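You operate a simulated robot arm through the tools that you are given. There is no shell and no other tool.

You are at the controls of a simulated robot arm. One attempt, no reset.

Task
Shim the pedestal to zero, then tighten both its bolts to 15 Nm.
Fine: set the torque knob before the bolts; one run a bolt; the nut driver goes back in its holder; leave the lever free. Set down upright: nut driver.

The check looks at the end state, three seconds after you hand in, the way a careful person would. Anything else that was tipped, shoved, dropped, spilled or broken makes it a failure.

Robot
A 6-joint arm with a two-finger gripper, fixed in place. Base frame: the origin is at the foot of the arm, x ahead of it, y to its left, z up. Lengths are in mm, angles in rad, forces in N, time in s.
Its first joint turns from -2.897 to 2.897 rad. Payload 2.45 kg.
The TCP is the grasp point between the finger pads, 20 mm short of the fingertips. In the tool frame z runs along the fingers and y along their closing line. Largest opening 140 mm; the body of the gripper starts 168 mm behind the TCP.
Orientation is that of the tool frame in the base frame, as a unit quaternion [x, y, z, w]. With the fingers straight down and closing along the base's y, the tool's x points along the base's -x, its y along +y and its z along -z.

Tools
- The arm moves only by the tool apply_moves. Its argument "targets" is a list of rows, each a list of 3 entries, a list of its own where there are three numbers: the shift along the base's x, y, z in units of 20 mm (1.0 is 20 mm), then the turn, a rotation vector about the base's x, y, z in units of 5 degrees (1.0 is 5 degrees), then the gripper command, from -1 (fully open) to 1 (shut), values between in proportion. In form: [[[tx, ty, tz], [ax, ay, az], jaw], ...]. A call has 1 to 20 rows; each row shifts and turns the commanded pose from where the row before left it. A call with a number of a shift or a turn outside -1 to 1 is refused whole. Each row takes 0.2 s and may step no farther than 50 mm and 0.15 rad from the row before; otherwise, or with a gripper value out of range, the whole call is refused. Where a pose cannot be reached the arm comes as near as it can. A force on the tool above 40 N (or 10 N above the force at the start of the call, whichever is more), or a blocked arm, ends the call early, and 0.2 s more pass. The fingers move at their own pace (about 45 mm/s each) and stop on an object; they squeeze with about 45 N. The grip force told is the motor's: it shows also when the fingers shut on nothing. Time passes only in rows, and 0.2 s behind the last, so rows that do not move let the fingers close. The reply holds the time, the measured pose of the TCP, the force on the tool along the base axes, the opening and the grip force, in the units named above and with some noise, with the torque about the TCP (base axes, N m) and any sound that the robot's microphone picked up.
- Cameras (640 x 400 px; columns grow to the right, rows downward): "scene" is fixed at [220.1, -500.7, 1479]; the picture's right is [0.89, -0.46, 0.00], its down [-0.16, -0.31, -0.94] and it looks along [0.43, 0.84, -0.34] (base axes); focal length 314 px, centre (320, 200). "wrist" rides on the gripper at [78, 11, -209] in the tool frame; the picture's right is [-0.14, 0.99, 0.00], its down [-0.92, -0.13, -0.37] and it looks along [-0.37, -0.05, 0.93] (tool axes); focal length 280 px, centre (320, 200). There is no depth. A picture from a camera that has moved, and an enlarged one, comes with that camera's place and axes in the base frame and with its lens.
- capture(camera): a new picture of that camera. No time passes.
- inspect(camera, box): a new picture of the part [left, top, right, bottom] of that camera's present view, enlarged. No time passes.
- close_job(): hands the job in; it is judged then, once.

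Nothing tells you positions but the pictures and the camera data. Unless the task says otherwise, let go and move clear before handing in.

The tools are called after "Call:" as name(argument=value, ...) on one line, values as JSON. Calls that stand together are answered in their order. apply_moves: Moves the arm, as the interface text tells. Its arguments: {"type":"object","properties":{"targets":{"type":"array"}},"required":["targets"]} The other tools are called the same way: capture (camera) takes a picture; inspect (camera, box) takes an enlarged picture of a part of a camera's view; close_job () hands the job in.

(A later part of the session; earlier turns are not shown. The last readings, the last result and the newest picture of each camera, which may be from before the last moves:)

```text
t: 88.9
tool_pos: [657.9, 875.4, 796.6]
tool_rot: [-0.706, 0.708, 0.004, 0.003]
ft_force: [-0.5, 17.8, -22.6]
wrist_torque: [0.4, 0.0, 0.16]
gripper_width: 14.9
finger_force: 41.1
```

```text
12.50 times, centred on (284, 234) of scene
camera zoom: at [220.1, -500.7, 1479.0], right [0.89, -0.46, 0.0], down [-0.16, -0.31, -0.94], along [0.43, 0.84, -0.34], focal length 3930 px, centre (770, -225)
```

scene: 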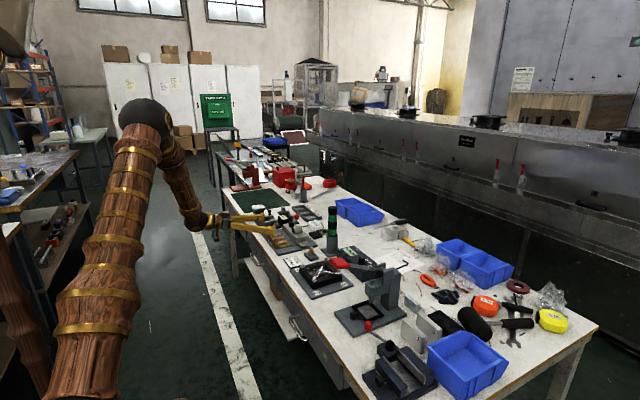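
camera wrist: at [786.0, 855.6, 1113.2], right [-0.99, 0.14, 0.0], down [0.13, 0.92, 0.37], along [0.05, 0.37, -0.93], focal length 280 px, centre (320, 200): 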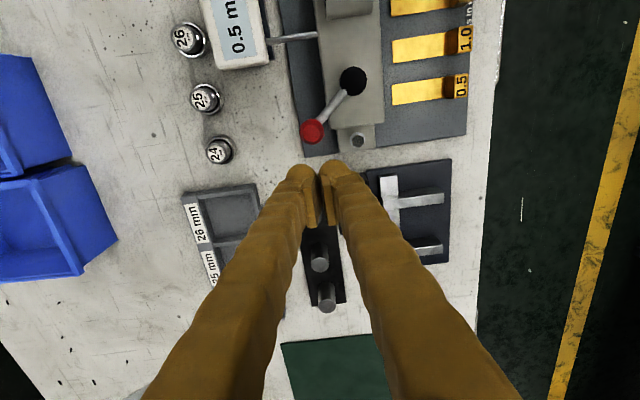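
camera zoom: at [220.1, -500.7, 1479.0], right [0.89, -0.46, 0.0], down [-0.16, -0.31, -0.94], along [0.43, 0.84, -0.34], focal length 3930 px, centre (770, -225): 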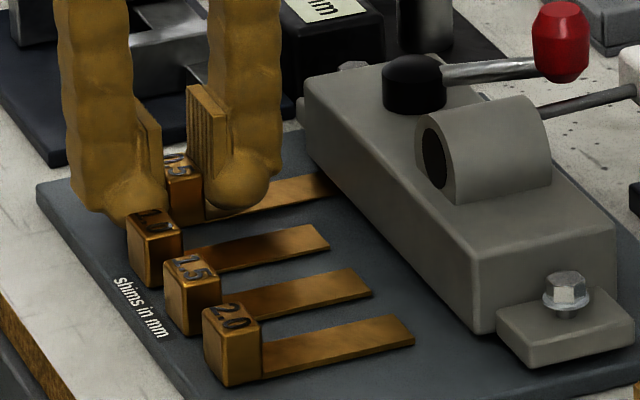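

The captive shim is straining sideways against my grip (y 18 N, z −23 N). I'll let go and push it from behind instead, so its guide can align it.

Call:
apply_moves(targets=[[[0, 0, 0], [0, 0, 0], 0.6], [[0, 0, 0], [0, 0, 0], 0.6], [[0, 0, 0.5], [0, 0, 0], 0.6], [[0, 0, 1], [0, 0, 0], 0.6], [[0, 0, 0.3], [0, 0, 0], 1], [[-1, 0.1, 0], [0, 0, 0], 1], [[-1, 0.05, 0], [0, 0, 0], 1], [[0, 0, -0.5], [0, 0, 0], 1], [[0, 0, -0.8], [0, 0, 0], 1], [[0, 0, -0.4], [0, 0, 0], 1], [[0, 0, 0], [0, 0, 0], 1]])

Call:
inspect(camera="wrist", box=[140, 60, 400, 240])

Call:
inspect(camera="scene", box=[260, 218, 308, 250])

```text
t: 91.3
tool_pos: [617.6, 876.0, 799.0]
tool_rot: [-0.706, 0.708, 0.004, 0.003]
ft_force: [-0.5, -0.2, -0.1]
wrist_torque: [-0.03, 0.01, -0.01]
gripper_width: 0.1
finger_force: 29.3
```

```text
2.22 times, centred on (270, 150) of wrist
camera zoom: at [607.0, 797.9, 1005.7], right [-0.99, 0.14, 0.0], down [0.13, 0.92, 0.38], along [0.05, 0.38, -0.93], focal length 623 px, centre (431, 311)
```

zoom: 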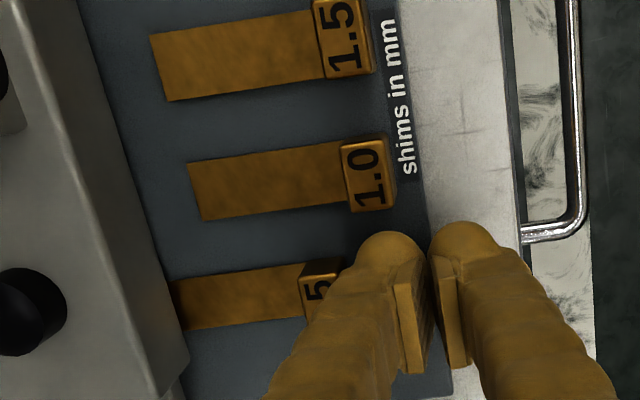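

```text
12.50 times, centred on (284, 234) of scene
camera zoom: at [220.1, -500.7, 1479.0], right [0.89, -0.46, 0.0], down [-0.16, -0.31, -0.94], along [0.43, 0.84, -0.34], focal length 3930 px, centre (770, -225)
```

zoom: 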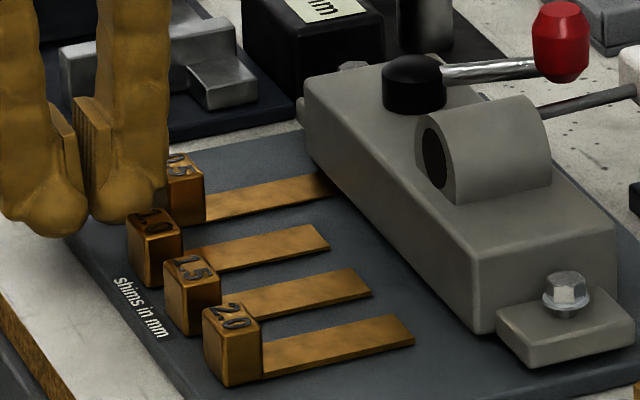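

Call:
apply_moves(targets=[[[0.2, 0, 0], [0, 0, 0], 1], [[0.2, 0, 0], [0, 0, 0], 1], [[0.2, 0, 0], [0, 0, 0], 1], [[0.2, 0, 0], [0, 0, 0], 1], [[0.2, 0, 0], [0, 0, 0], 1], [[0.2, 0, 0], [0, 0, 0], 1], [[0.2, 0, 0], [0, 0, 0], 1], [[0, 0, 0], [0, 0, 0], 1]])

Call:
inspect(camera="wrist", box=[140, 60, 400, 240])

Call:
inspect(camera="scene", box=[260, 215, 320, 250])

```text
t: 93.1
tool_pos: [644.8, 876.7, 799.1]
tool_rot: [-0.706, 0.708, 0.005, 0.003]
ft_force: [-12.0, -0.2, 2.7]
wrist_torque: [0.01, 0.01, 0.01]
gripper_width: 0.0
finger_force: 28.9
```

```text
2.22 times, centred on (270, 150) of wrist
camera zoom: at [634.6, 798.0, 1005.7], right [-0.99, 0.14, 0.0], down [0.13, 0.92, 0.38], along [0.05, 0.37, -0.93], focal length 623 px, centre (431, 311)
```

zoom: 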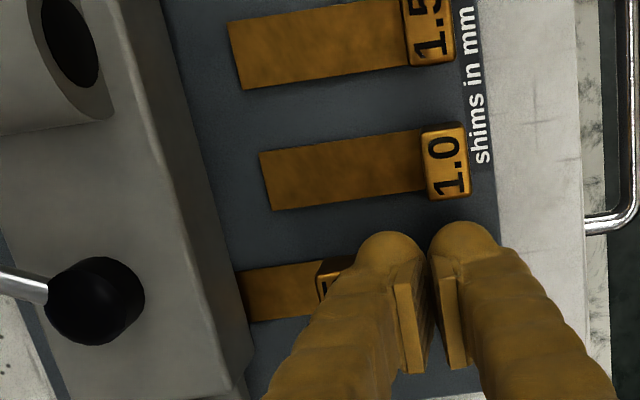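

```text
10.67 times, centred on (290, 232) of scene
camera zoom: at [220.1, -500.7, 1479.0], right [0.89, -0.46, 0.0], down [-0.16, -0.31, -0.94], along [0.43, 0.84, -0.34], focal length 3353 px, centre (640, -147)
```

zoom: 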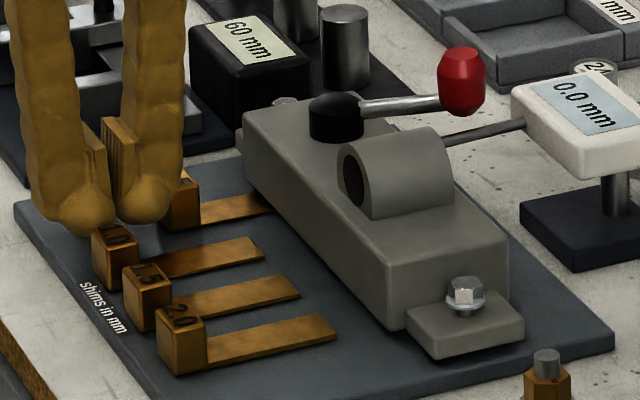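

The gauge has gone to 0.0 mm with the 0.5 shim entering. I'll keep pushing it in so it's properly seated under the pedestal, watching the force and the reading.

Call:
apply_moves(targets=[[[0.2, 0, 0], [0, 0, 0], 1], [[0.2, 0, 0], [0, 0, 0], 1], [[0.2, 0, 0], [0, 0, 0], 1], [[0.2, 0, 0], [0, 0, 0], 1], [[0.2, 0, 0], [0, 0, 0], 1], [[0, 0, 0], [0, 0, 0], 1]])

Call:
inspect(camera="wrist", box=[140, 60, 400, 240])

Call:
inspect(camera="scene", box=[260, 215, 320, 250])

```text
t: 93.5
tool_pos: [644.7, 878.1, 798.5]
tool_rot: [-0.705, 0.709, 0.006, 0.002]
ft_force: [-7.7, -1.0, 1.8]
wrist_torque: [-0.02, 0.0, -0.01]
gripper_width: 0.0
finger_force: 29.6
stopped in row 2: the force on the tool passed its limit at 47 N (the readings are from after the stop); the commanded pose is now the measured one
```

```text
2.22 times, centred on (270, 150) of wrist
camera zoom: at [635.3, 798.8, 1005.6], right [-0.99, 0.14, 0.01], down [0.13, 0.92, 0.38], along [0.05, 0.37, -0.93], focal length 623 px, centre (431, 311)
```

zoom: 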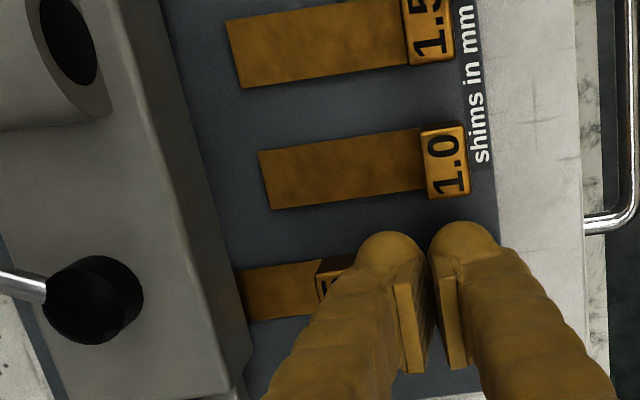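

```text
10.67 times, centred on (290, 232) of scene
camera zoom: at [220.1, -500.7, 1479.0], right [0.89, -0.46, 0.0], down [-0.16, -0.31, -0.94], along [0.43, 0.84, -0.34], focal length 3353 px, centre (640, -147)
```

zoom: 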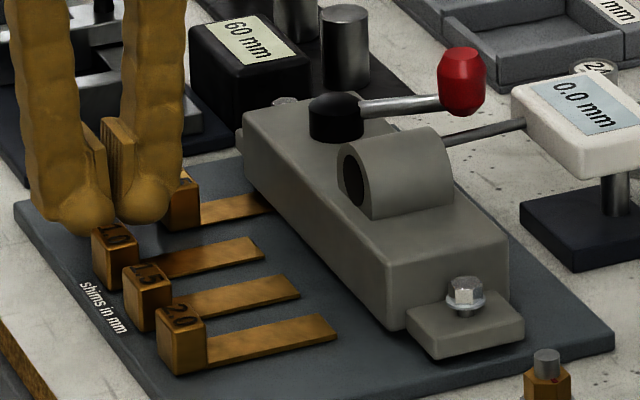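

The shim has reached its end stop and the gauge reads 0.0 mm, with the lever at its free end. I'll back off and go over to the torque controller, keeping clear of the tall driver.

Call:
apply_moves(targets=[[[-0.5, 0, 0], [0, 0, 0], 1], [[-0.2, 0, 1], [0, 0, 0], 1], [[0, 0, 1], [0, 0, 0], 1], [[0, 0, 1], [0, 0, 0], 1], [[0, -0.5, 1], [0, 0, 0], 1], [[0, -1, 1], [0, 0, 0], 1], [[0, -1, 1], [0, 0, -1], 1], [[0, -1, 1], [0, 0, -1], 1], [[0, -1, 0.5], [0, 0, -1], 1], [[0, -1, 0], [0, 0, -1], 1], [[0, -1, 0], [0, 0, -1], 1], [[0, -1, 0], [0, 0, -1], 1], [[0, -1, 0], [0, 0, -1], 1], [[0, -1, 0], [0, 0, -1], 1], [[0, -1, 0], [0, 0, -1], 1], [[0, -1, 0], [0, 0, -1], 1], [[0, -1, 0], [0, 0, -1], 1], [[0, -1, 0], [0, 0, -1], 1], [[0, -1, 0], [0, 0, -1], 1], [[0, 0, 0], [0, 0, 0], 1]])

Call:
apply_moves(targets=[[[0, -1, 0], [0, 0, -1], 1], [[0, -1, 0], [0, 0, -1], 1], [[0, -1, 0], [0, 0, -1], 1], [[0, -1, 0], [0, 0, -1], 1], [[0.5, -1, 0], [0, 0, -1], 1], [[1, -0.5, 0], [0, 0, 0], 1], [[1, 0, 0], [0, 0, 0], 1], [[1, 0, 0], [0, 0, 0], 1], [[1, 0, 0], [0, 0, 0], 1], [[0, 0, 0], [0, 0, 0], 1]])

Call:
capture(camera="wrist")

Call:
inspect(camera="scene", box=[255, 210, 335, 260])

```text
t: 97.7
tool_pos: [630.4, 587.0, 948.4]
tool_rot: [-0.216, 0.976, 0.003, 0.004]
ft_force: [0.1, 0.0, 0.1]
wrist_torque: [-0.03, 0.01, -0.04]
gripper_width: 0.0
finger_force: 29.8
```

```text
t: 99.9
tool_pos: [722.4, 477.5, 948.4]
tool_rot: [0.002, 1.0, 0.002, 0.003]
ft_force: [-0.4, -0.6, -0.2]
wrist_torque: [-0.01, -0.01, 0.03]
gripper_width: 0.1
finger_force: 29.4
```

```text
taken
camera wrist: at [642.5, 488.6, 1154.8], right [0.14, 0.99, 0.01], down [0.92, -0.13, 0.38], along [0.37, -0.05, -0.93], focal length 280 px, centre (320, 200)
```

wrist: 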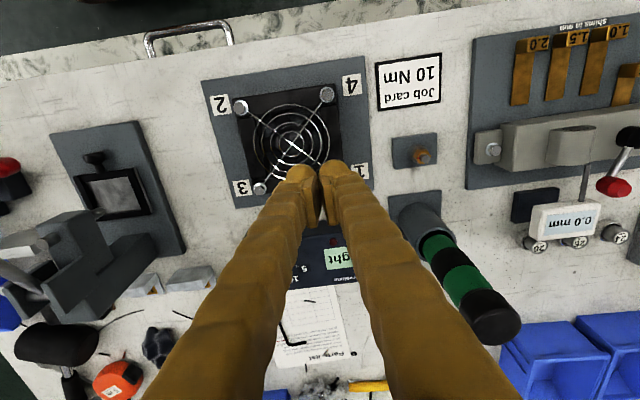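

```text
8.00 times, centred on (295, 235) of scene
camera zoom: at [220.1, -500.7, 1479.0], right [0.89, -0.46, 0.0], down [-0.16, -0.31, -0.94], along [0.43, 0.84, -0.34], focal length 2515 px, centre (520, -80)
```

zoom: 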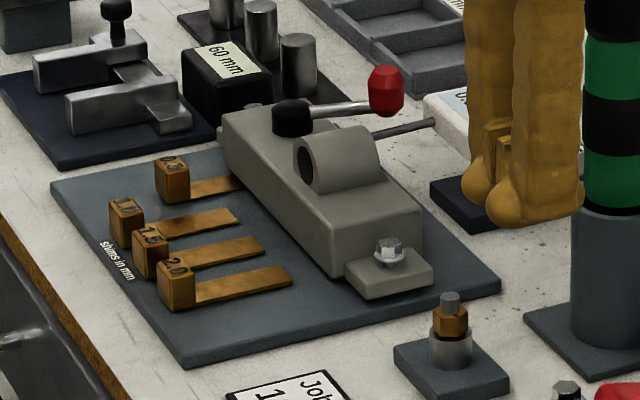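

The gauge holds at 0.0 mm. Next I'll open the fingers and look down on the controller and its knob.

Call:
apply_moves(targets=[[[0.5, -0.5, 0.5], [0, 0, 0], -1], [[0.5, -0.5, 0.5], [0, 0, 0], -1], [[0, -0.5, 0], [0, 0, 0], -1], [[0, -0.5, 0], [0, 0, 0], -1], [[0, 0, 0], [0, 0, 0], -1], [[0, 0, 0], [0, 0, 0], -1], [[0, 0, 0], [0, 0, 0], -1], [[0, 0, 0], [0, 0, 0], -1]])

Call:
capture(camera="wrist")

Call:
inspect(camera="wrist", box=[230, 160, 430, 320])

Call:
inspect(camera="scene", box=[335, 240, 395, 285])

```text
t: 101.7
tool_pos: [742.9, 437.1, 968.8]
tool_rot: [0.001, 1.0, 0.003, 0.005]
ft_force: [0.2, 0.4, -0.1]
wrist_torque: [-0.02, 0.01, 0.04]
gripper_width: 140.0
finger_force: 0.0
```

```text
taken
camera wrist: at [662.7, 448.4, 1175.5], right [0.14, 0.99, 0.01], down [0.92, -0.13, 0.38], along [0.37, -0.05, -0.93], focal length 280 px, centre (320, 200)
```

wrist: 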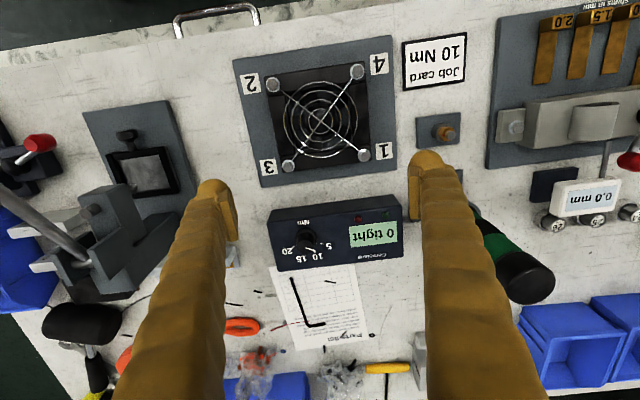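

```text
2.50 times, centred on (330, 240) of wrist
camera zoom: at [662.7, 448.4, 1175.5], right [0.14, 0.99, 0.01], down [0.92, -0.13, 0.38], along [0.37, -0.05, -0.93], focal length 701 px, centre (295, 100)
```

zoom: 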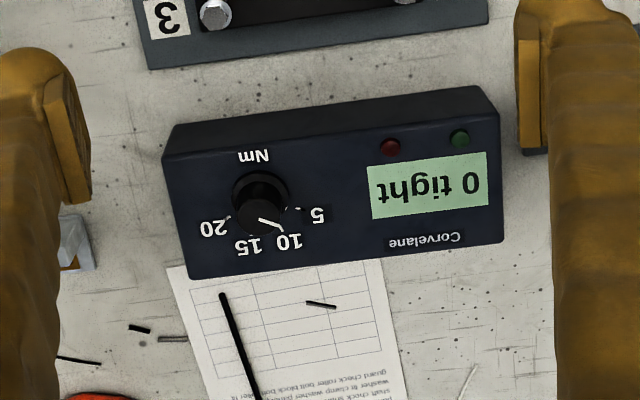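

```text
8.89 times, centred on (365, 262) of scene
camera zoom: at [220.1, -500.7, 1479.0], right [0.89, -0.46, 0.0], down [-0.16, -0.31, -0.94], along [0.43, 0.84, -0.34], focal length 2794 px, centre (-80, -356)
```

zoom: 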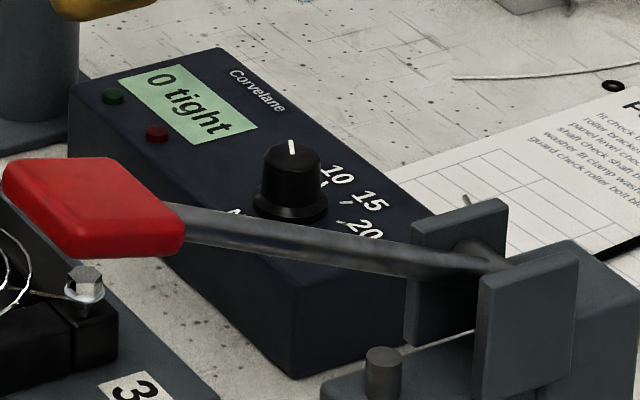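

The dial runs 5, 10, 15, 20 at about +60°, +20°, −20°, −60° from +x, and the pointer seems to be at 5. I need about −80° of rotation, so I'll pre-turn the gripper to +40°, go above the knob near (864, 402), and check alignment.

Call:
apply_moves(targets=[[[1, -0.3, 0], [0, 0, 1], 0.1], [[1, -0.3, 0], [0, 0, 1], 0.1], [[1, -0.3, 0], [0, 0, 1], 0.1], [[1, -0.3, 0], [0, 0, 1], 0.1], [[1, -0.3, -0.3], [0, 0, 1], 0.1], [[1, -0.25, -0.4], [0, 0, 1], 0.1], [[0, 0, -0.5], [0, 0, 1], 0.1], [[0, 0, -0.8], [0, 0, 1], 0.1], [[0, 0, 0], [0, 0, 0], 0.1]])

Call:
capture(camera="wrist")

Call:
inspect(camera="wrist", box=[220, 100, 420, 260])

Call:
inspect(camera="scene", box=[335, 235, 395, 280])

```text
t: 103.7
tool_pos: [861.3, 401.1, 929.6]
tool_rot: [-0.341, 0.94, 0.005, 0.003]
ft_force: [-0.2, 0.2, -0.1]
wrist_torque: [-0.02, 0.03, -0.01]
gripper_width: 63.4
finger_force: 0.1
```

```text
taken
camera wrist: at [794.6, 359.2, 1136.4], right [-0.53, 0.85, 0.01], down [0.79, 0.49, 0.38], along [0.32, 0.2, -0.93], focal length 280 px, centre (320, 200)
```

wrist: 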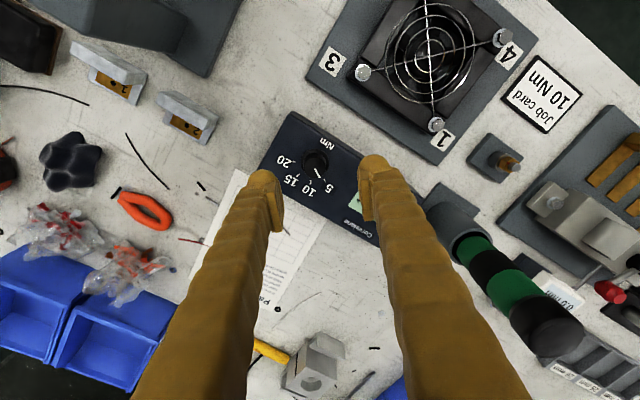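

```text
2.50 times, centred on (320, 180) of wrist
camera zoom: at [794.6, 359.2, 1136.4], right [-0.53, 0.85, 0.01], down [0.79, 0.49, 0.38], along [0.32, 0.2, -0.93], focal length 701 px, centre (320, 250)
```

zoom: 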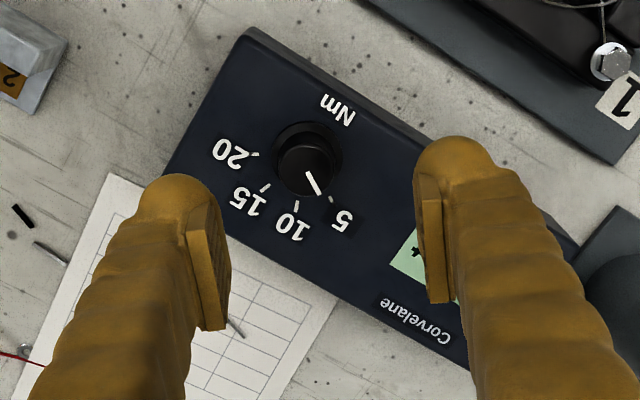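

```text
8.89 times, centred on (365, 258) of scene
camera zoom: at [220.1, -500.7, 1479.0], right [0.89, -0.46, 0.0], down [-0.16, -0.31, -0.94], along [0.43, 0.84, -0.34], focal length 2794 px, centre (-80, -311)
```

zoom: 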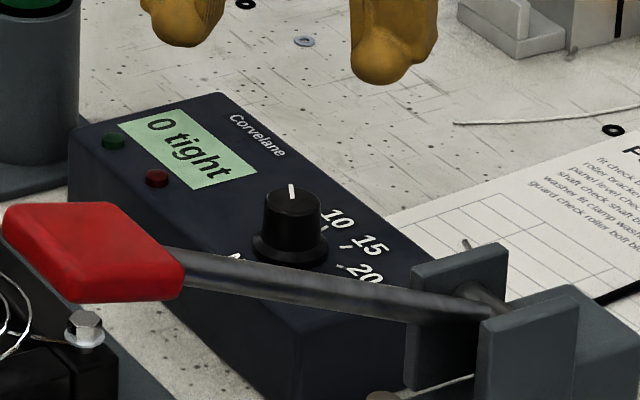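

The pointer is clearly on 5, and two wrist views put the knob at about (871, 400) with its top at z≈819. I'll centre over it and descend.

Call:
apply_moves(targets=[[[0.5, 0, -0.5], [0, 0, 0], 0.1], [[0, 0, -1], [0, 0, 0], 0.1], [[0, 0, -1], [0, 0, 0], 0.1], [[0, 0, -1], [0, 0, 0], 0.1], [[0, 0, -0.7], [0, 0, 0], 0.1], [[0, 0, 0], [0, 0, 0], 0.1]])

Call:
inspect(camera="wrist", box=[220, 100, 420, 260])

Call:
inspect(camera="scene", box=[335, 235, 395, 280])

```text
t: 105.1
tool_pos: [871.3, 401.8, 845.8]
tool_rot: [-0.34, 0.94, 0.004, 0.004]
ft_force: [-0.1, -0.2, 0.0]
wrist_torque: [0.02, 0.03, 0.02]
gripper_width: 63.3
finger_force: 0.1
```

```text
2.50 times, centred on (320, 180) of wrist
camera zoom: at [803.8, 359.5, 1052.3], right [-0.53, 0.85, 0.01], down [0.79, 0.49, 0.38], along [0.32, 0.2, -0.93], focal length 701 px, centre (320, 250)
```

zoom: 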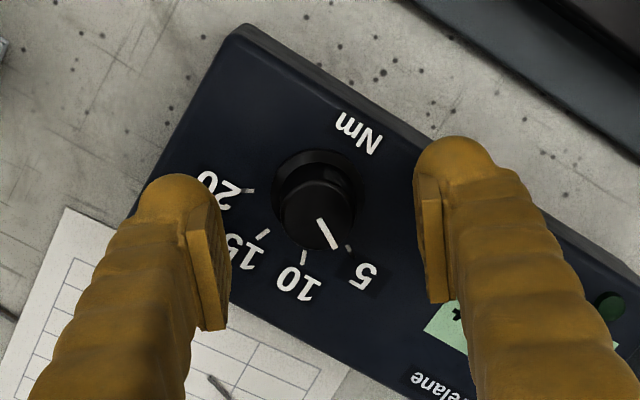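

```text
8.89 times, centred on (365, 258) of scene
camera zoom: at [220.1, -500.7, 1479.0], right [0.89, -0.46, 0.0], down [-0.16, -0.31, -0.94], along [0.43, 0.84, -0.34], focal length 2794 px, centre (-80, -311)
```

zoom: 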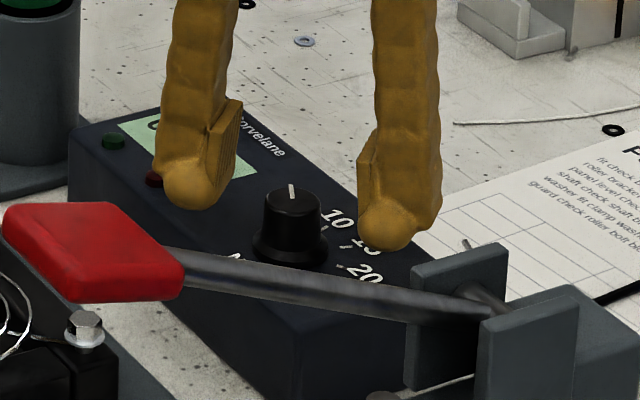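

Call:
apply_moves(targets=[[[0, 0, -0.4], [0, 0, 0], 0.1], [[0, 0, -0.4], [0, 0, 0], 0.1], [[0, 0, 0], [0, 0, 0], 0.4], [[0, 0, 0], [0, 0, 0], 1], [[0, 0, 0], [0, 0, 0], 1], [[0, 0, 0], [0, 0, 0], 1], [[0, 0, 0], [0, 0, 0], 1]])

Call:
inspect(camera="wrist", box=[220, 100, 420, 260])

Call:
inspect(camera="scene", box=[335, 235, 395, 280])

```text
t: 106.7
tool_pos: [871.1, 403.3, 830.0]
tool_rot: [-0.341, 0.94, 0.004, 0.004]
ft_force: [-5.2, 5.2, 25.4]
wrist_torque: [-0.24, 0.15, -0.07]
gripper_width: 26.0
finger_force: 45.0
```

```text
2.50 times, centred on (320, 180) of wrist
camera zoom: at [804.8, 360.0, 1036.9], right [-0.53, 0.85, 0.01], down [0.79, 0.49, 0.38], along [0.32, 0.21, -0.93], focal length 701 px, centre (320, 250)
```

zoom: 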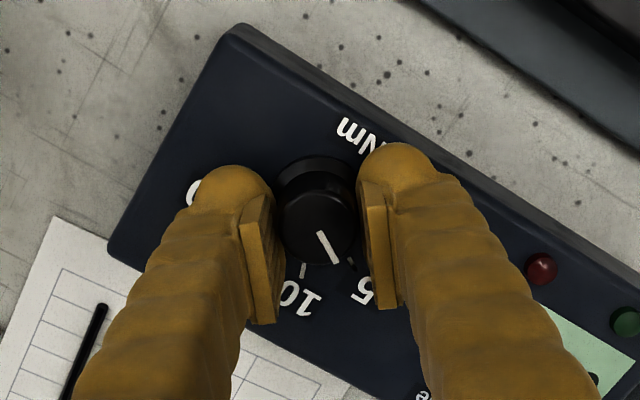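

```text
8.89 times, centred on (365, 258) of scene
camera zoom: at [220.1, -500.7, 1479.0], right [0.89, -0.46, 0.0], down [-0.16, -0.31, -0.94], along [0.43, 0.84, -0.34], focal length 2794 px, centre (-80, -311)
```

zoom: 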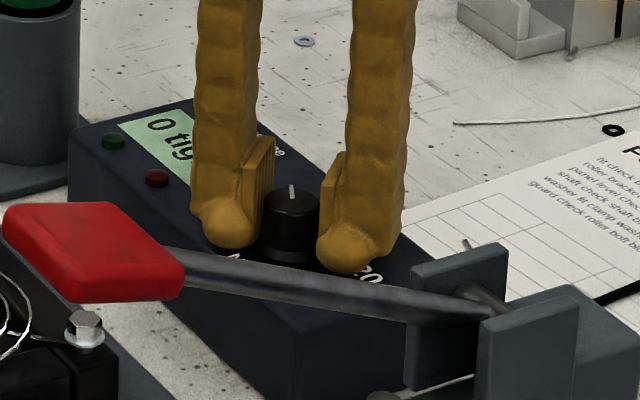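

Call:
apply_moves(targets=[[[0, 0, 0.1], [0, 0, 0], 1], [[0, 0, 0], [0, 0, 0], 1], [[0, 0, 0], [0, 0, -1], 1], [[0, 0, 0], [0, 0, -1], 1], [[0, 0, 0], [0, 0, -1], 1], [[0, 0, 0], [0, 0, -1], 1], [[0, 0, 0], [0, 0, 0], 1]])

Call:
inspect(camera="wrist", box=[220, 100, 420, 260])

Call:
inspect(camera="scene", box=[335, 235, 395, 280])

```text
t: 108.3
tool_pos: [872.0, 401.3, 829.8]
tool_rot: [-0.172, 0.985, 0.004, 0.004]
ft_force: [26.7, -6.2, -11.9]
wrist_torque: [0.0, -0.3, 0.07]
gripper_width: 25.5
finger_force: 45.0
```

```text
2.50 times, centred on (320, 180) of wrist
camera zoom: at [794.1, 384.4, 1037.9], right [-0.21, 0.98, 0.01], down [0.91, 0.19, 0.38], along [0.37, 0.08, -0.93], focal length 701 px, centre (320, 250)
```

zoom: 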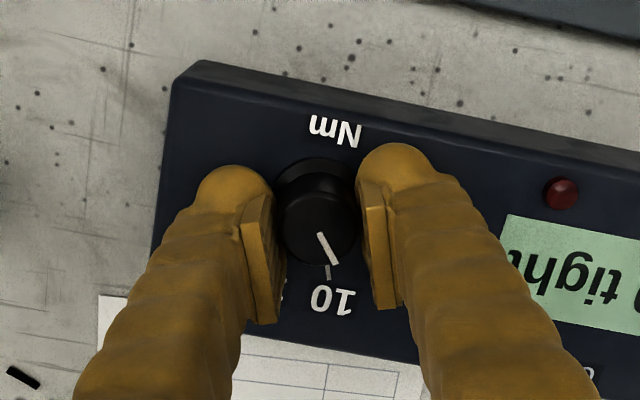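

```text
8.89 times, centred on (365, 258) of scene
camera zoom: at [220.1, -500.7, 1479.0], right [0.89, -0.46, 0.0], down [-0.16, -0.31, -0.94], along [0.43, 0.84, -0.34], focal length 2794 px, centre (-80, -311)
```

zoom: 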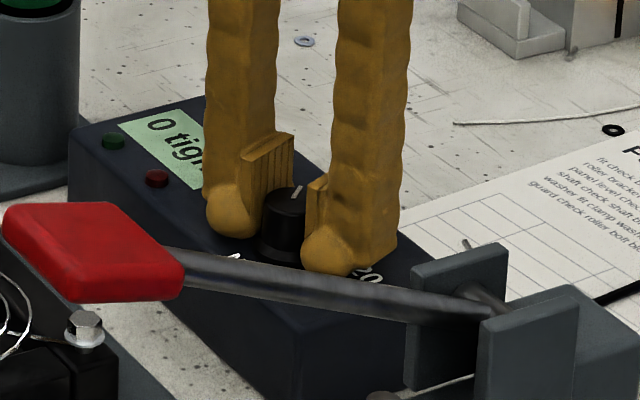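

The knob turns with the gripper: 20° done, 60° to go. I'll shift +1 mm in x to ease the side load and continue.

Call:
apply_moves(targets=[[[0.06, -0.02, 0], [0, 0, 0], 1], [[0, 0, 0], [0, 0, -1], 1], [[0, 0, 0], [0, 0, -1], 1], [[0, 0, 0], [0, 0, -1], 1], [[0, 0, 0], [0, 0, -1], 1], [[0, 0, 0], [0, 0, 0], 1]])

Call:
inspect(camera="wrist", box=[220, 100, 420, 260])

```text
t: 109.4
tool_pos: [873.1, 399.2, 830.1]
tool_rot: [-0.021, 1.0, 0.001, 0.004]
ft_force: [-0.6, -0.4, -1.0]
wrist_torque: [-0.06, -0.05, 0.02]
gripper_width: 25.3
finger_force: 45.0
stopped in row 5: the force on the tool passed its limit at 42 N (the readings are from after the stop); the commanded pose is now the measured one
```

```text
2.50 times, centred on (320, 180) of wrist
camera zoom: at [792.7, 407.4, 1038.0], right [0.09, 1.0, 0.0], down [0.92, -0.09, 0.38], along [0.37, -0.03, -0.93], focal length 701 px, centre (320, 250)
```

zoom: 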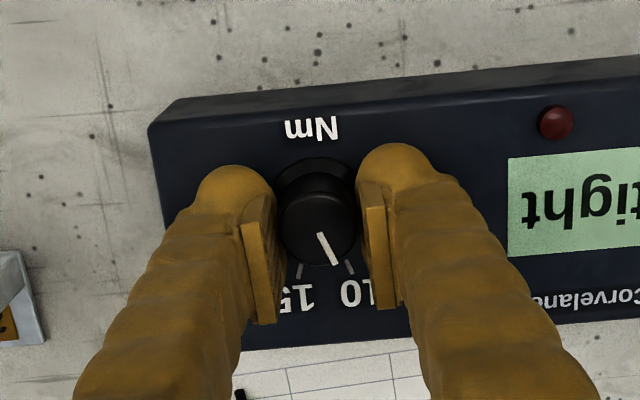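

Call:
apply_moves(targets=[[[0, 0, 0], [0, 0, -1], 1], [[0, 0, 0], [0, 0, -1], 1], [[0, 0, 0], [0, 0, -1], 1], [[0, 0, 0], [0, 0, -1], 1], [[0, 0, 0], [0, 0, 0], 1]])

Call:
inspect(camera="wrist", box=[220, 100, 420, 260])

```text
t: 110.8
tool_pos: [872.9, 398.9, 830.7]
tool_rot: [0.153, 0.988, 0.0, 0.004]
ft_force: [-3.2, -1.9, 2.6]
wrist_torque: [-0.13, -0.01, 0.02]
gripper_width: 25.4
finger_force: 45.4
stopped in row 5: the force on the tool passed its limit at 41 N (the readings are from after the stop); the commanded pose is now the measured one
```

```text
2.50 times, centred on (320, 180) of wrist
camera zoom: at [799.9, 433.3, 1038.1], right [0.43, 0.9, 0.0], down [0.84, -0.4, 0.38], along [0.34, -0.16, -0.93], focal length 701 px, centre (320, 250)
```

zoom: 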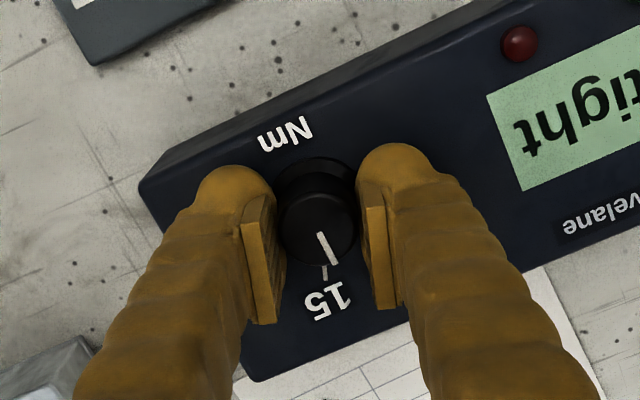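

Call:
apply_moves(targets=[[[0, 0, 0], [0, 0, -1], 1], [[0, 0, 0], [0, 0, -1], 1], [[0, 0, 0], [0, 0, -1], 1], [[0, 0, 0], [0, 0, 0], 1]])

Call:
apply_moves(targets=[[[0, 0, 0], [0, 0, -0.8], 1], [[0, 0, 0], [0, 0, 0], 1]])

Call:
inspect(camera="wrist", box=[220, 100, 420, 260])

Call:
inspect(camera="scene", box=[335, 235, 395, 280])

```text
t: 111.8
tool_pos: [873.1, 396.6, 831.8]
tool_rot: [0.281, 0.96, -0.001, 0.004]
ft_force: [-16.0, -26.9, 16.6]
wrist_torque: [-0.38, 0.33, 0.16]
gripper_width: 25.4
finger_force: 44.9
```

```text
t: 112.2
tool_pos: [872.1, 397.1, 830.8]
tool_rot: [0.302, 0.953, -0.001, 0.004]
ft_force: [-5.7, -2.6, 6.6]
wrist_torque: [-0.06, 0.11, 0.07]
gripper_width: 25.4
finger_force: 44.8
stopped in row 1: the force on the tool passed its limit at 49 N (the readings are from after the stop); the commanded pose is now the measured one
```

```text
2.50 times, centred on (320, 180) of wrist
camera zoom: at [813.4, 452.8, 1038.1], right [0.68, 0.73, 0.0], down [0.68, -0.63, 0.38], along [0.27, -0.26, -0.93], focal length 701 px, centre (320, 250)
```

zoom: 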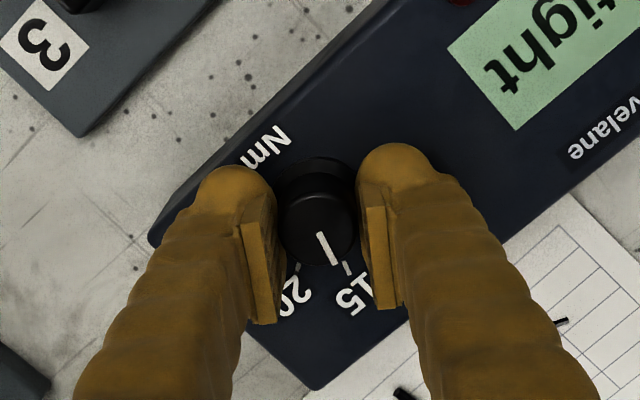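

```text
8.89 times, centred on (365, 258) of scene
camera zoom: at [220.1, -500.7, 1479.0], right [0.89, -0.46, 0.0], down [-0.16, -0.31, -0.94], along [0.43, 0.84, -0.34], focal length 2794 px, centre (-80, -311)
```

zoom: 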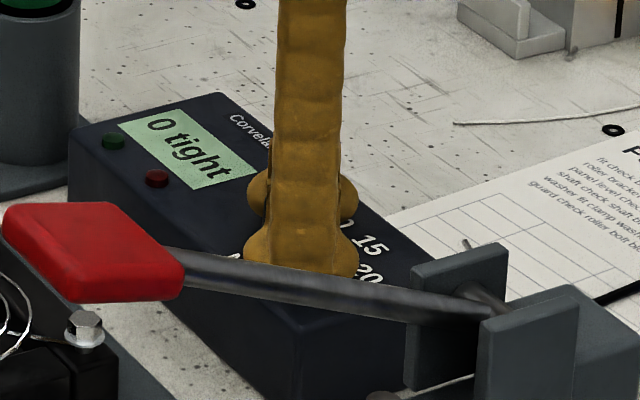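

Call:
apply_moves(targets=[[[0, 0, 0], [0, 0, -0.5], 1], [[0, 0, 0], [0, 0, -0.5], 1], [[0, 0, 0], [0, 0, 0], 1]])

Call:
inspect(camera="wrist", box=[260, 120, 380, 220])

```text
t: 113.0
tool_pos: [872.2, 397.7, 831.6]
tool_rot: [0.343, 0.939, -0.001, 0.003]
ft_force: [-15.3, -22.4, 13.1]
wrist_torque: [-0.24, 0.29, 0.14]
gripper_width: 25.4
finger_force: 45.0
```

```text
4.00 times, centred on (320, 170) of wrist
camera zoom: at [818.3, 457.6, 1038.1], right [0.74, 0.67, 0.0], down [0.62, -0.69, 0.38], along [0.25, -0.28, -0.93], focal length 1122 px, centre (320, 320)
```

zoom: 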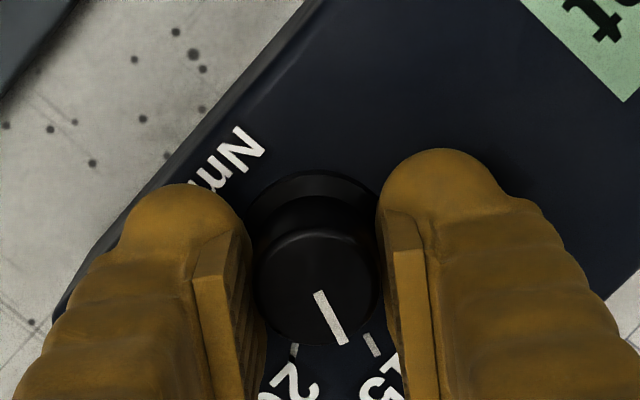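

That should be on 15. I'll release, rise straight up, and check the pointer.

Call:
apply_moves(targets=[[[0, 0, 0], [0, 0, 0], 0.2], [[0, 0, 0], [0, 0, 0], 0.2], [[0, 0, 0], [0, 0, 0], 0.2], [[0, 0, 1], [0, 0, 0], 0.2], [[0, 0, 1], [0, 0, 0], 0.2], [[0, 0, 1], [0, 0, 0], 0.2], [[0, 0, 0], [0, 0, 0], 0.2]])

Call:
inspect(camera="wrist", box=[260, 100, 380, 200])

Call:
inspect(camera="scene", box=[345, 240, 385, 270])

```text
t: 114.6
tool_pos: [872.3, 399.1, 891.7]
tool_rot: [0.344, 0.939, -0.002, 0.003]
ft_force: [-0.2, -0.2, 0.0]
wrist_torque: [-0.04, -0.01, 0.0]
gripper_width: 56.1
finger_force: 0.1
```

```text
4.00 times, centred on (320, 150) of wrist
camera zoom: at [818.7, 459.3, 1098.7], right [0.74, 0.67, 0.0], down [0.62, -0.69, 0.38], along [0.25, -0.28, -0.93], focal length 1122 px, centre (320, 400)
```

zoom: 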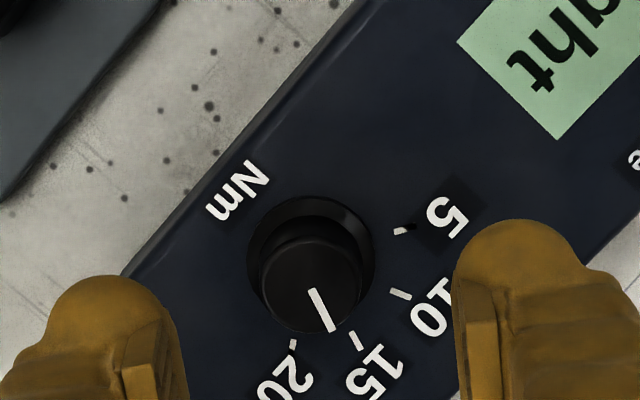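

```text
13.33 times, centred on (365, 255) of scene
camera zoom: at [220.1, -500.7, 1479.0], right [0.89, -0.46, 0.0], down [-0.16, -0.31, -0.94], along [0.43, 0.84, -0.34], focal length 4192 px, centre (-280, -533)
```

zoom: 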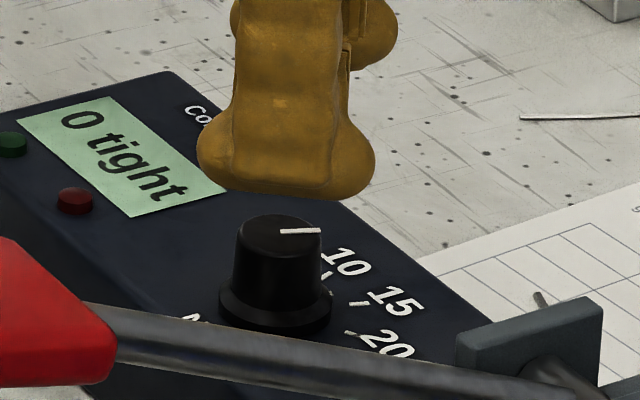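

From the scene view the pointer is at about −22°, matching the 15 mark. Now for the nut driver: I'll rise, square the wrist back up, and look at the driver and its holder.

Call:
apply_moves(targets=[[[0, 0, 1], [0, 0, 0], -1], [[-0.5, 0, 1], [0, 0, 1], -1], [[-0.7, 0, 1], [0, 0, 1], -1], [[-1, 0.5, 1], [0, 0, 1], -1], [[-1, 1, 1], [0, 0, 1], -1], [[-1, 1, 1], [0, 0, 1], -1], [[-1, 1, 1], [0, 0, 1], -1], [[-0.5, 1, 1], [0, 0, 1], -1], [[0, 1, 0], [0, 0, 1], -1], [[0, 1, 0], [0, 0, 0], -1], [[0, 1, 0], [0, 0, 0], -1], [[0, 1, 0], [0, 0, 0], -1], [[0, 1, 0], [0, 0, 0], -1], [[0, 0, 0], [0, 0, 0], -1]])

Call:
capture(camera="wrist")

Call:
inspect(camera="scene", box=[300, 190, 370, 270])

```text
t: 117.6
tool_pos: [758.8, 585.7, 1050.8]
tool_rot: [0.002, 1.0, 0.0, 0.003]
ft_force: [0.3, -0.5, 0.5]
wrist_torque: [-0.03, 0.0, 0.02]
gripper_width: 139.9
finger_force: 0.0
```

```text
taken
camera wrist: at [679.3, 599.7, 1257.6], right [0.14, 0.99, 0.0], down [0.92, -0.13, 0.38], along [0.37, -0.05, -0.93], focal length 280 px, centre (320, 200)
```

wrist: 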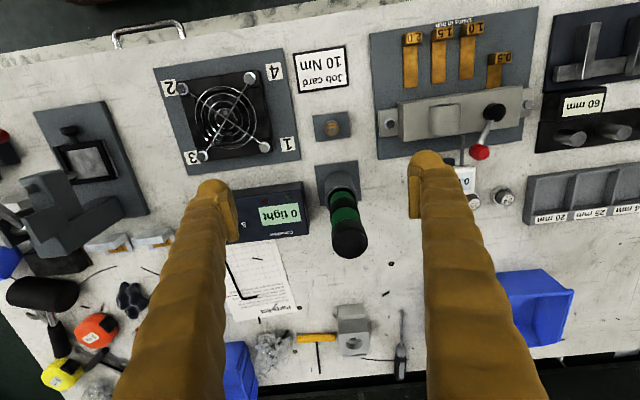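

```text
5.00 times, centred on (335, 230) of scene
camera zoom: at [220.1, -500.7, 1479.0], right [0.89, -0.46, 0.0], down [-0.16, -0.31, -0.94], along [0.43, 0.84, -0.34], focal length 1572 px, centre (245, 50)
```

zoom: 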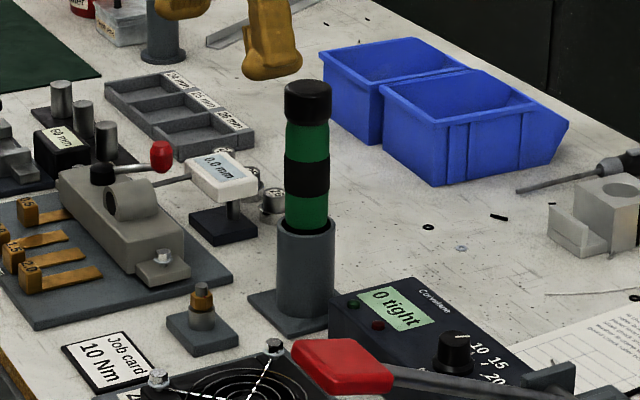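

The driver stands upright at about (845, 611), top at z≈972, with the holder rim near z 843. I'll move over it and verify alignment before going down around the handle.

Call:
apply_moves(targets=[[[0.9, 0.25, 0], [0, 0, 0], -0.3], [[0.9, 0.25, 0], [0, 0, 0], -0.3], [[0.9, 0.25, 0], [0, 0, 0], -0.3], [[0.9, 0.25, 0], [0, 0, 0], -0.3], [[0.7, 0.25, 0], [0, 0, 0], -0.3], [[0, 0, -0.5], [0, 0, 0], -0.3], [[0, 0, 0], [0, 0, 0], -0.3]])

Call:
capture(camera="wrist")

Call:
inspect(camera="scene", box=[290, 170, 380, 270])

```text
t: 119.2
tool_pos: [845.1, 610.8, 1040.6]
tool_rot: [0.001, 1.0, 0.0, 0.004]
ft_force: [-0.2, -0.8, -0.1]
wrist_torque: [-0.01, 0.03, 0.01]
gripper_width: 91.2
finger_force: 0.0
```

```text
taken
camera wrist: at [765.5, 623.4, 1247.5], right [0.14, 0.99, 0.0], down [0.92, -0.13, 0.38], along [0.37, -0.05, -0.93], focal length 280 px, centre (320, 200)
```

wrist: 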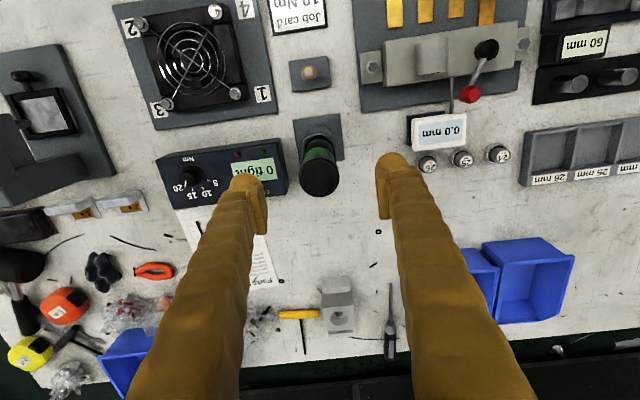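

```text
4.00 times, centred on (335, 220) of scene
camera zoom: at [220.1, -500.7, 1479.0], right [0.89, -0.46, 0.0], down [-0.16, -0.31, -0.94], along [0.43, 0.84, -0.34], focal length 1258 px, centre (260, 120)
```

zoom: 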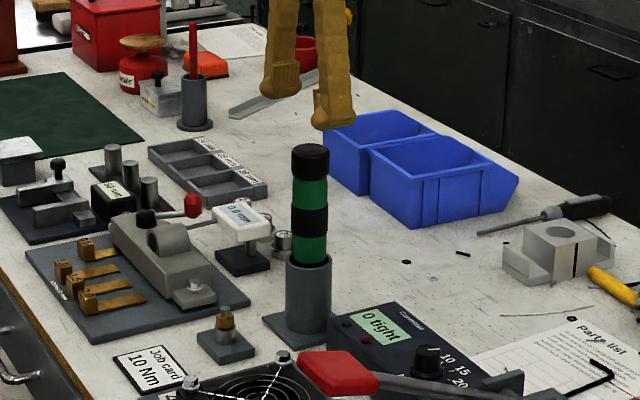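

Call:
inspect(camera="wrist", box=[260, 100, 380, 220])

```text
3.33 times, centred on (320, 160) of wrist
camera zoom: at [765.5, 623.4, 1247.5], right [0.14, 0.99, 0.0], down [0.92, -0.13, 0.38], along [0.37, -0.05, -0.93], focal length 935 px, centre (320, 333)
```

zoom: 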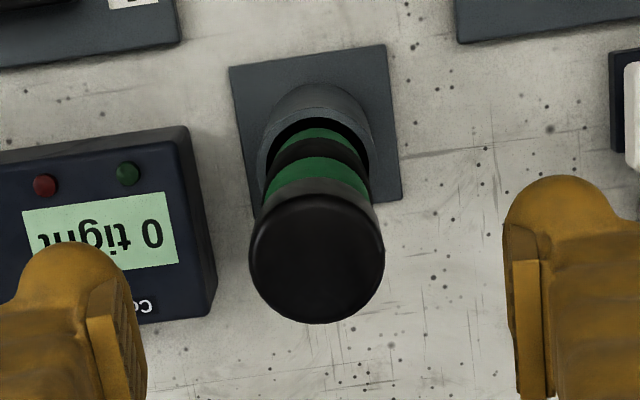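

Aligned in y. I'll centre at x≈849 and go down around the handle.

Call:
apply_moves(targets=[[[0.2, 0, -0.5], [0, 0, 0], -0.3], [[0, 0, -1], [0, 0, 0], -0.3], [[0, 0, -1], [0, 0, 0], -0.3], [[0, 0, -1], [0, 0, 0], -0.3], [[0, 0, -1], [0, 0, 0], -0.3], [[0, 0, -1], [0, 0, 0], -0.3], [[0, 0, -0.5], [0, 0, 0], -0.3], [[0, 0, 0], [0, 0, 0], -0.3]])

Call:
inspect(camera="wrist", box=[220, 100, 420, 260])

Call:
inspect(camera="scene", box=[305, 190, 365, 260])

```text
t: 121.0
tool_pos: [847.8, 612.9, 919.9]
tool_rot: [0.001, 1.0, 0.0, 0.003]
ft_force: [0.6, -0.5, 0.4]
wrist_torque: [-0.02, -0.02, -0.01]
gripper_width: 90.6
finger_force: 0.0
```

```text
2.50 times, centred on (320, 180) of wrist
camera zoom: at [769.8, 624.7, 1127.0], right [0.14, 0.99, 0.0], down [0.92, -0.13, 0.37], along [0.37, -0.05, -0.93], focal length 701 px, centre (320, 250)
```

zoom: 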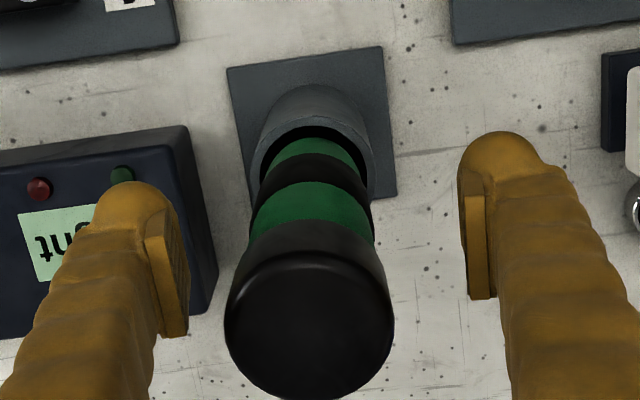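

```text
5.71 times, centred on (335, 225) of scene
camera zoom: at [220.1, -500.7, 1479.0], right [0.89, -0.46, 0.0], down [-0.16, -0.31, -0.94], along [0.43, 0.84, -0.34], focal length 1796 px, centre (234, 57)
```

zoom: 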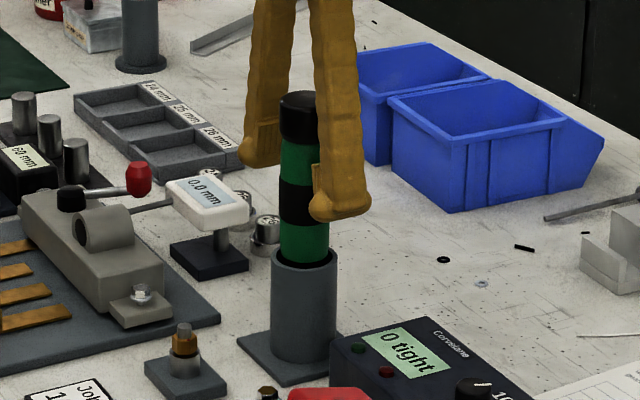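

The handle's axis works out at (852.5, 610.7), so I'll nudge over to centre and close on it.

Call:
apply_moves(targets=[[[0.24, -0.1, -0.1], [0, 0, 0], -0.3], [[0, 0, 0], [0, 0, 0], 0], [[0, 0, 0], [0, 0, 0], 0.3], [[0, 0, 0], [0, 0, 0], 1], [[0, 0, 0], [0, 0, 0], 1], [[0, 0, 0], [0, 0, 0], 1], [[0, 0, 0], [0, 0, 0], 1]])

Call:
inspect(camera="wrist", box=[220, 100, 420, 260])

Call:
inspect(camera="scene", box=[305, 190, 365, 260])

```text
t: 122.6
tool_pos: [853.7, 610.6, 917.4]
tool_rot: [0.001, 1.0, 0.0, 0.003]
ft_force: [-0.1, -1.9, 0.0]
wrist_torque: [-0.12, 0.01, 0.0]
gripper_width: 37.8
finger_force: 44.9
```

```text
2.50 times, centred on (320, 180) of wrist
camera zoom: at [774.4, 622.2, 1125.2], right [0.14, 0.99, 0.0], down [0.92, -0.13, 0.37], along [0.37, -0.05, -0.93], focal length 701 px, centre (320, 250)
```

zoom: 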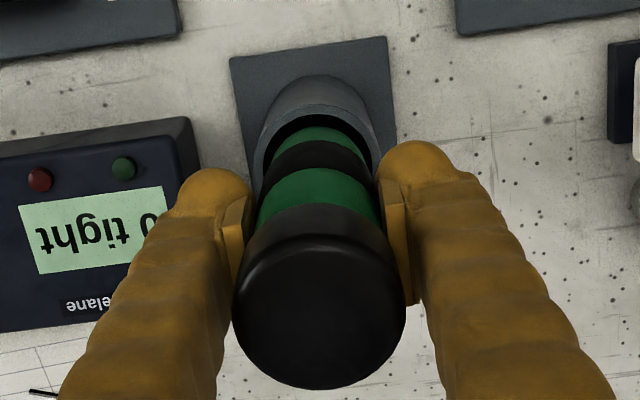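

```text
5.71 times, centred on (335, 225) of scene
camera zoom: at [220.1, -500.7, 1479.0], right [0.89, -0.46, 0.0], down [-0.16, -0.31, -0.94], along [0.43, 0.84, -0.34], focal length 1796 px, centre (234, 57)
```

zoom: 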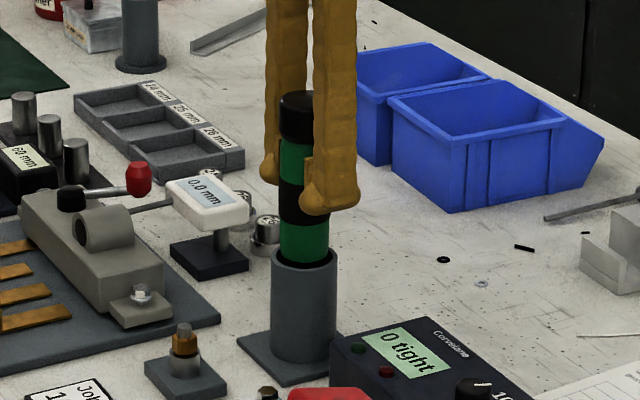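

Gripped at 37.8 mm with almost no side load; the seated pose is (853.7, 610.6, 917.4), which I'll reuse for the return. Lifting straight up.

Call:
apply_moves(targets=[[[0, 0, 0.5], [0, 0, 0], 1], [[0, 0, 0.5], [0, 0, 0], 1], [[0, 0, 0.5], [0, 0, 0], 1], [[0, 0, 0], [0, 0, 0], 1]])

Call:
inspect(camera="scene", box=[305, 180, 365, 260])

```text
t: 123.6
tool_pos: [853.1, 610.3, 949.3]
tool_rot: [0.002, 1.0, 0.0, 0.004]
ft_force: [0.7, 0.5, -5.1]
wrist_torque: [0.04, -0.02, -0.01]
gripper_width: 38.1
finger_force: 44.5
```

```text
5.00 times, centred on (335, 220) of scene
camera zoom: at [220.1, -500.7, 1479.0], right [0.89, -0.46, 0.0], down [-0.16, -0.31, -0.94], along [0.43, 0.84, -0.34], focal length 1572 px, centre (245, 100)
```

zoom: 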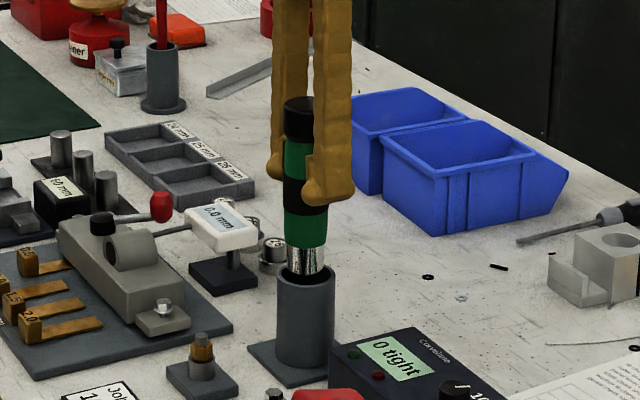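

Call:
apply_moves(targets=[[[0, 0, 1], [0, 0, 0], 1], [[0, 0, 1], [0, 0, 0], 1], [[0, 0, 1], [0, 0, 0], 1], [[0, 0, 1], [0, 0, 0], 1], [[0, 0, 0], [0, 0, 0], 1]])

Call:
inspect(camera="scene", box=[290, 170, 370, 260])

Call:
capture(camera="wrist")

```text
t: 124.8
tool_pos: [853.4, 610.2, 1027.9]
tool_rot: [0.002, 1.0, 0.0, 0.003]
ft_force: [0.1, 0.8, -6.0]
wrist_torque: [-0.03, -0.04, -0.02]
gripper_width: 37.9
finger_force: 45.3
```

```text
4.44 times, centred on (330, 215) of scene
camera zoom: at [220.1, -500.7, 1479.0], right [0.89, -0.46, 0.0], down [-0.16, -0.31, -0.94], along [0.43, 0.84, -0.34], focal length 1397 px, centre (276, 133)
```

zoom: 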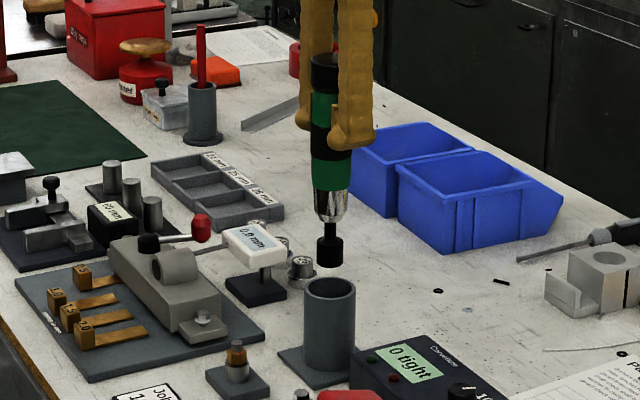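

```text
taken
camera wrist: at [773.9, 622.1, 1235.4], right [0.14, 0.99, 0.0], down [0.92, -0.13, 0.37], along [0.37, -0.05, -0.93], focal length 280 px, centre (320, 200)
```

wrist: 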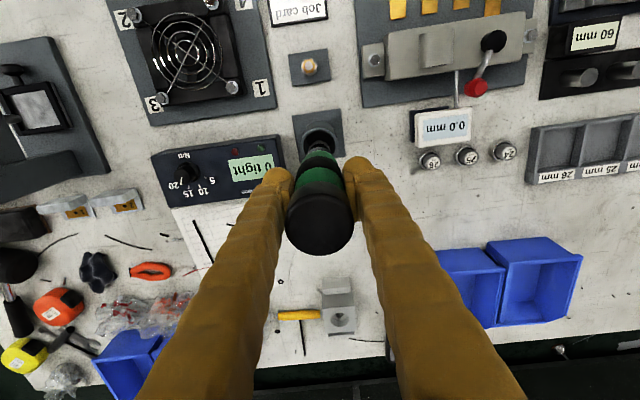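

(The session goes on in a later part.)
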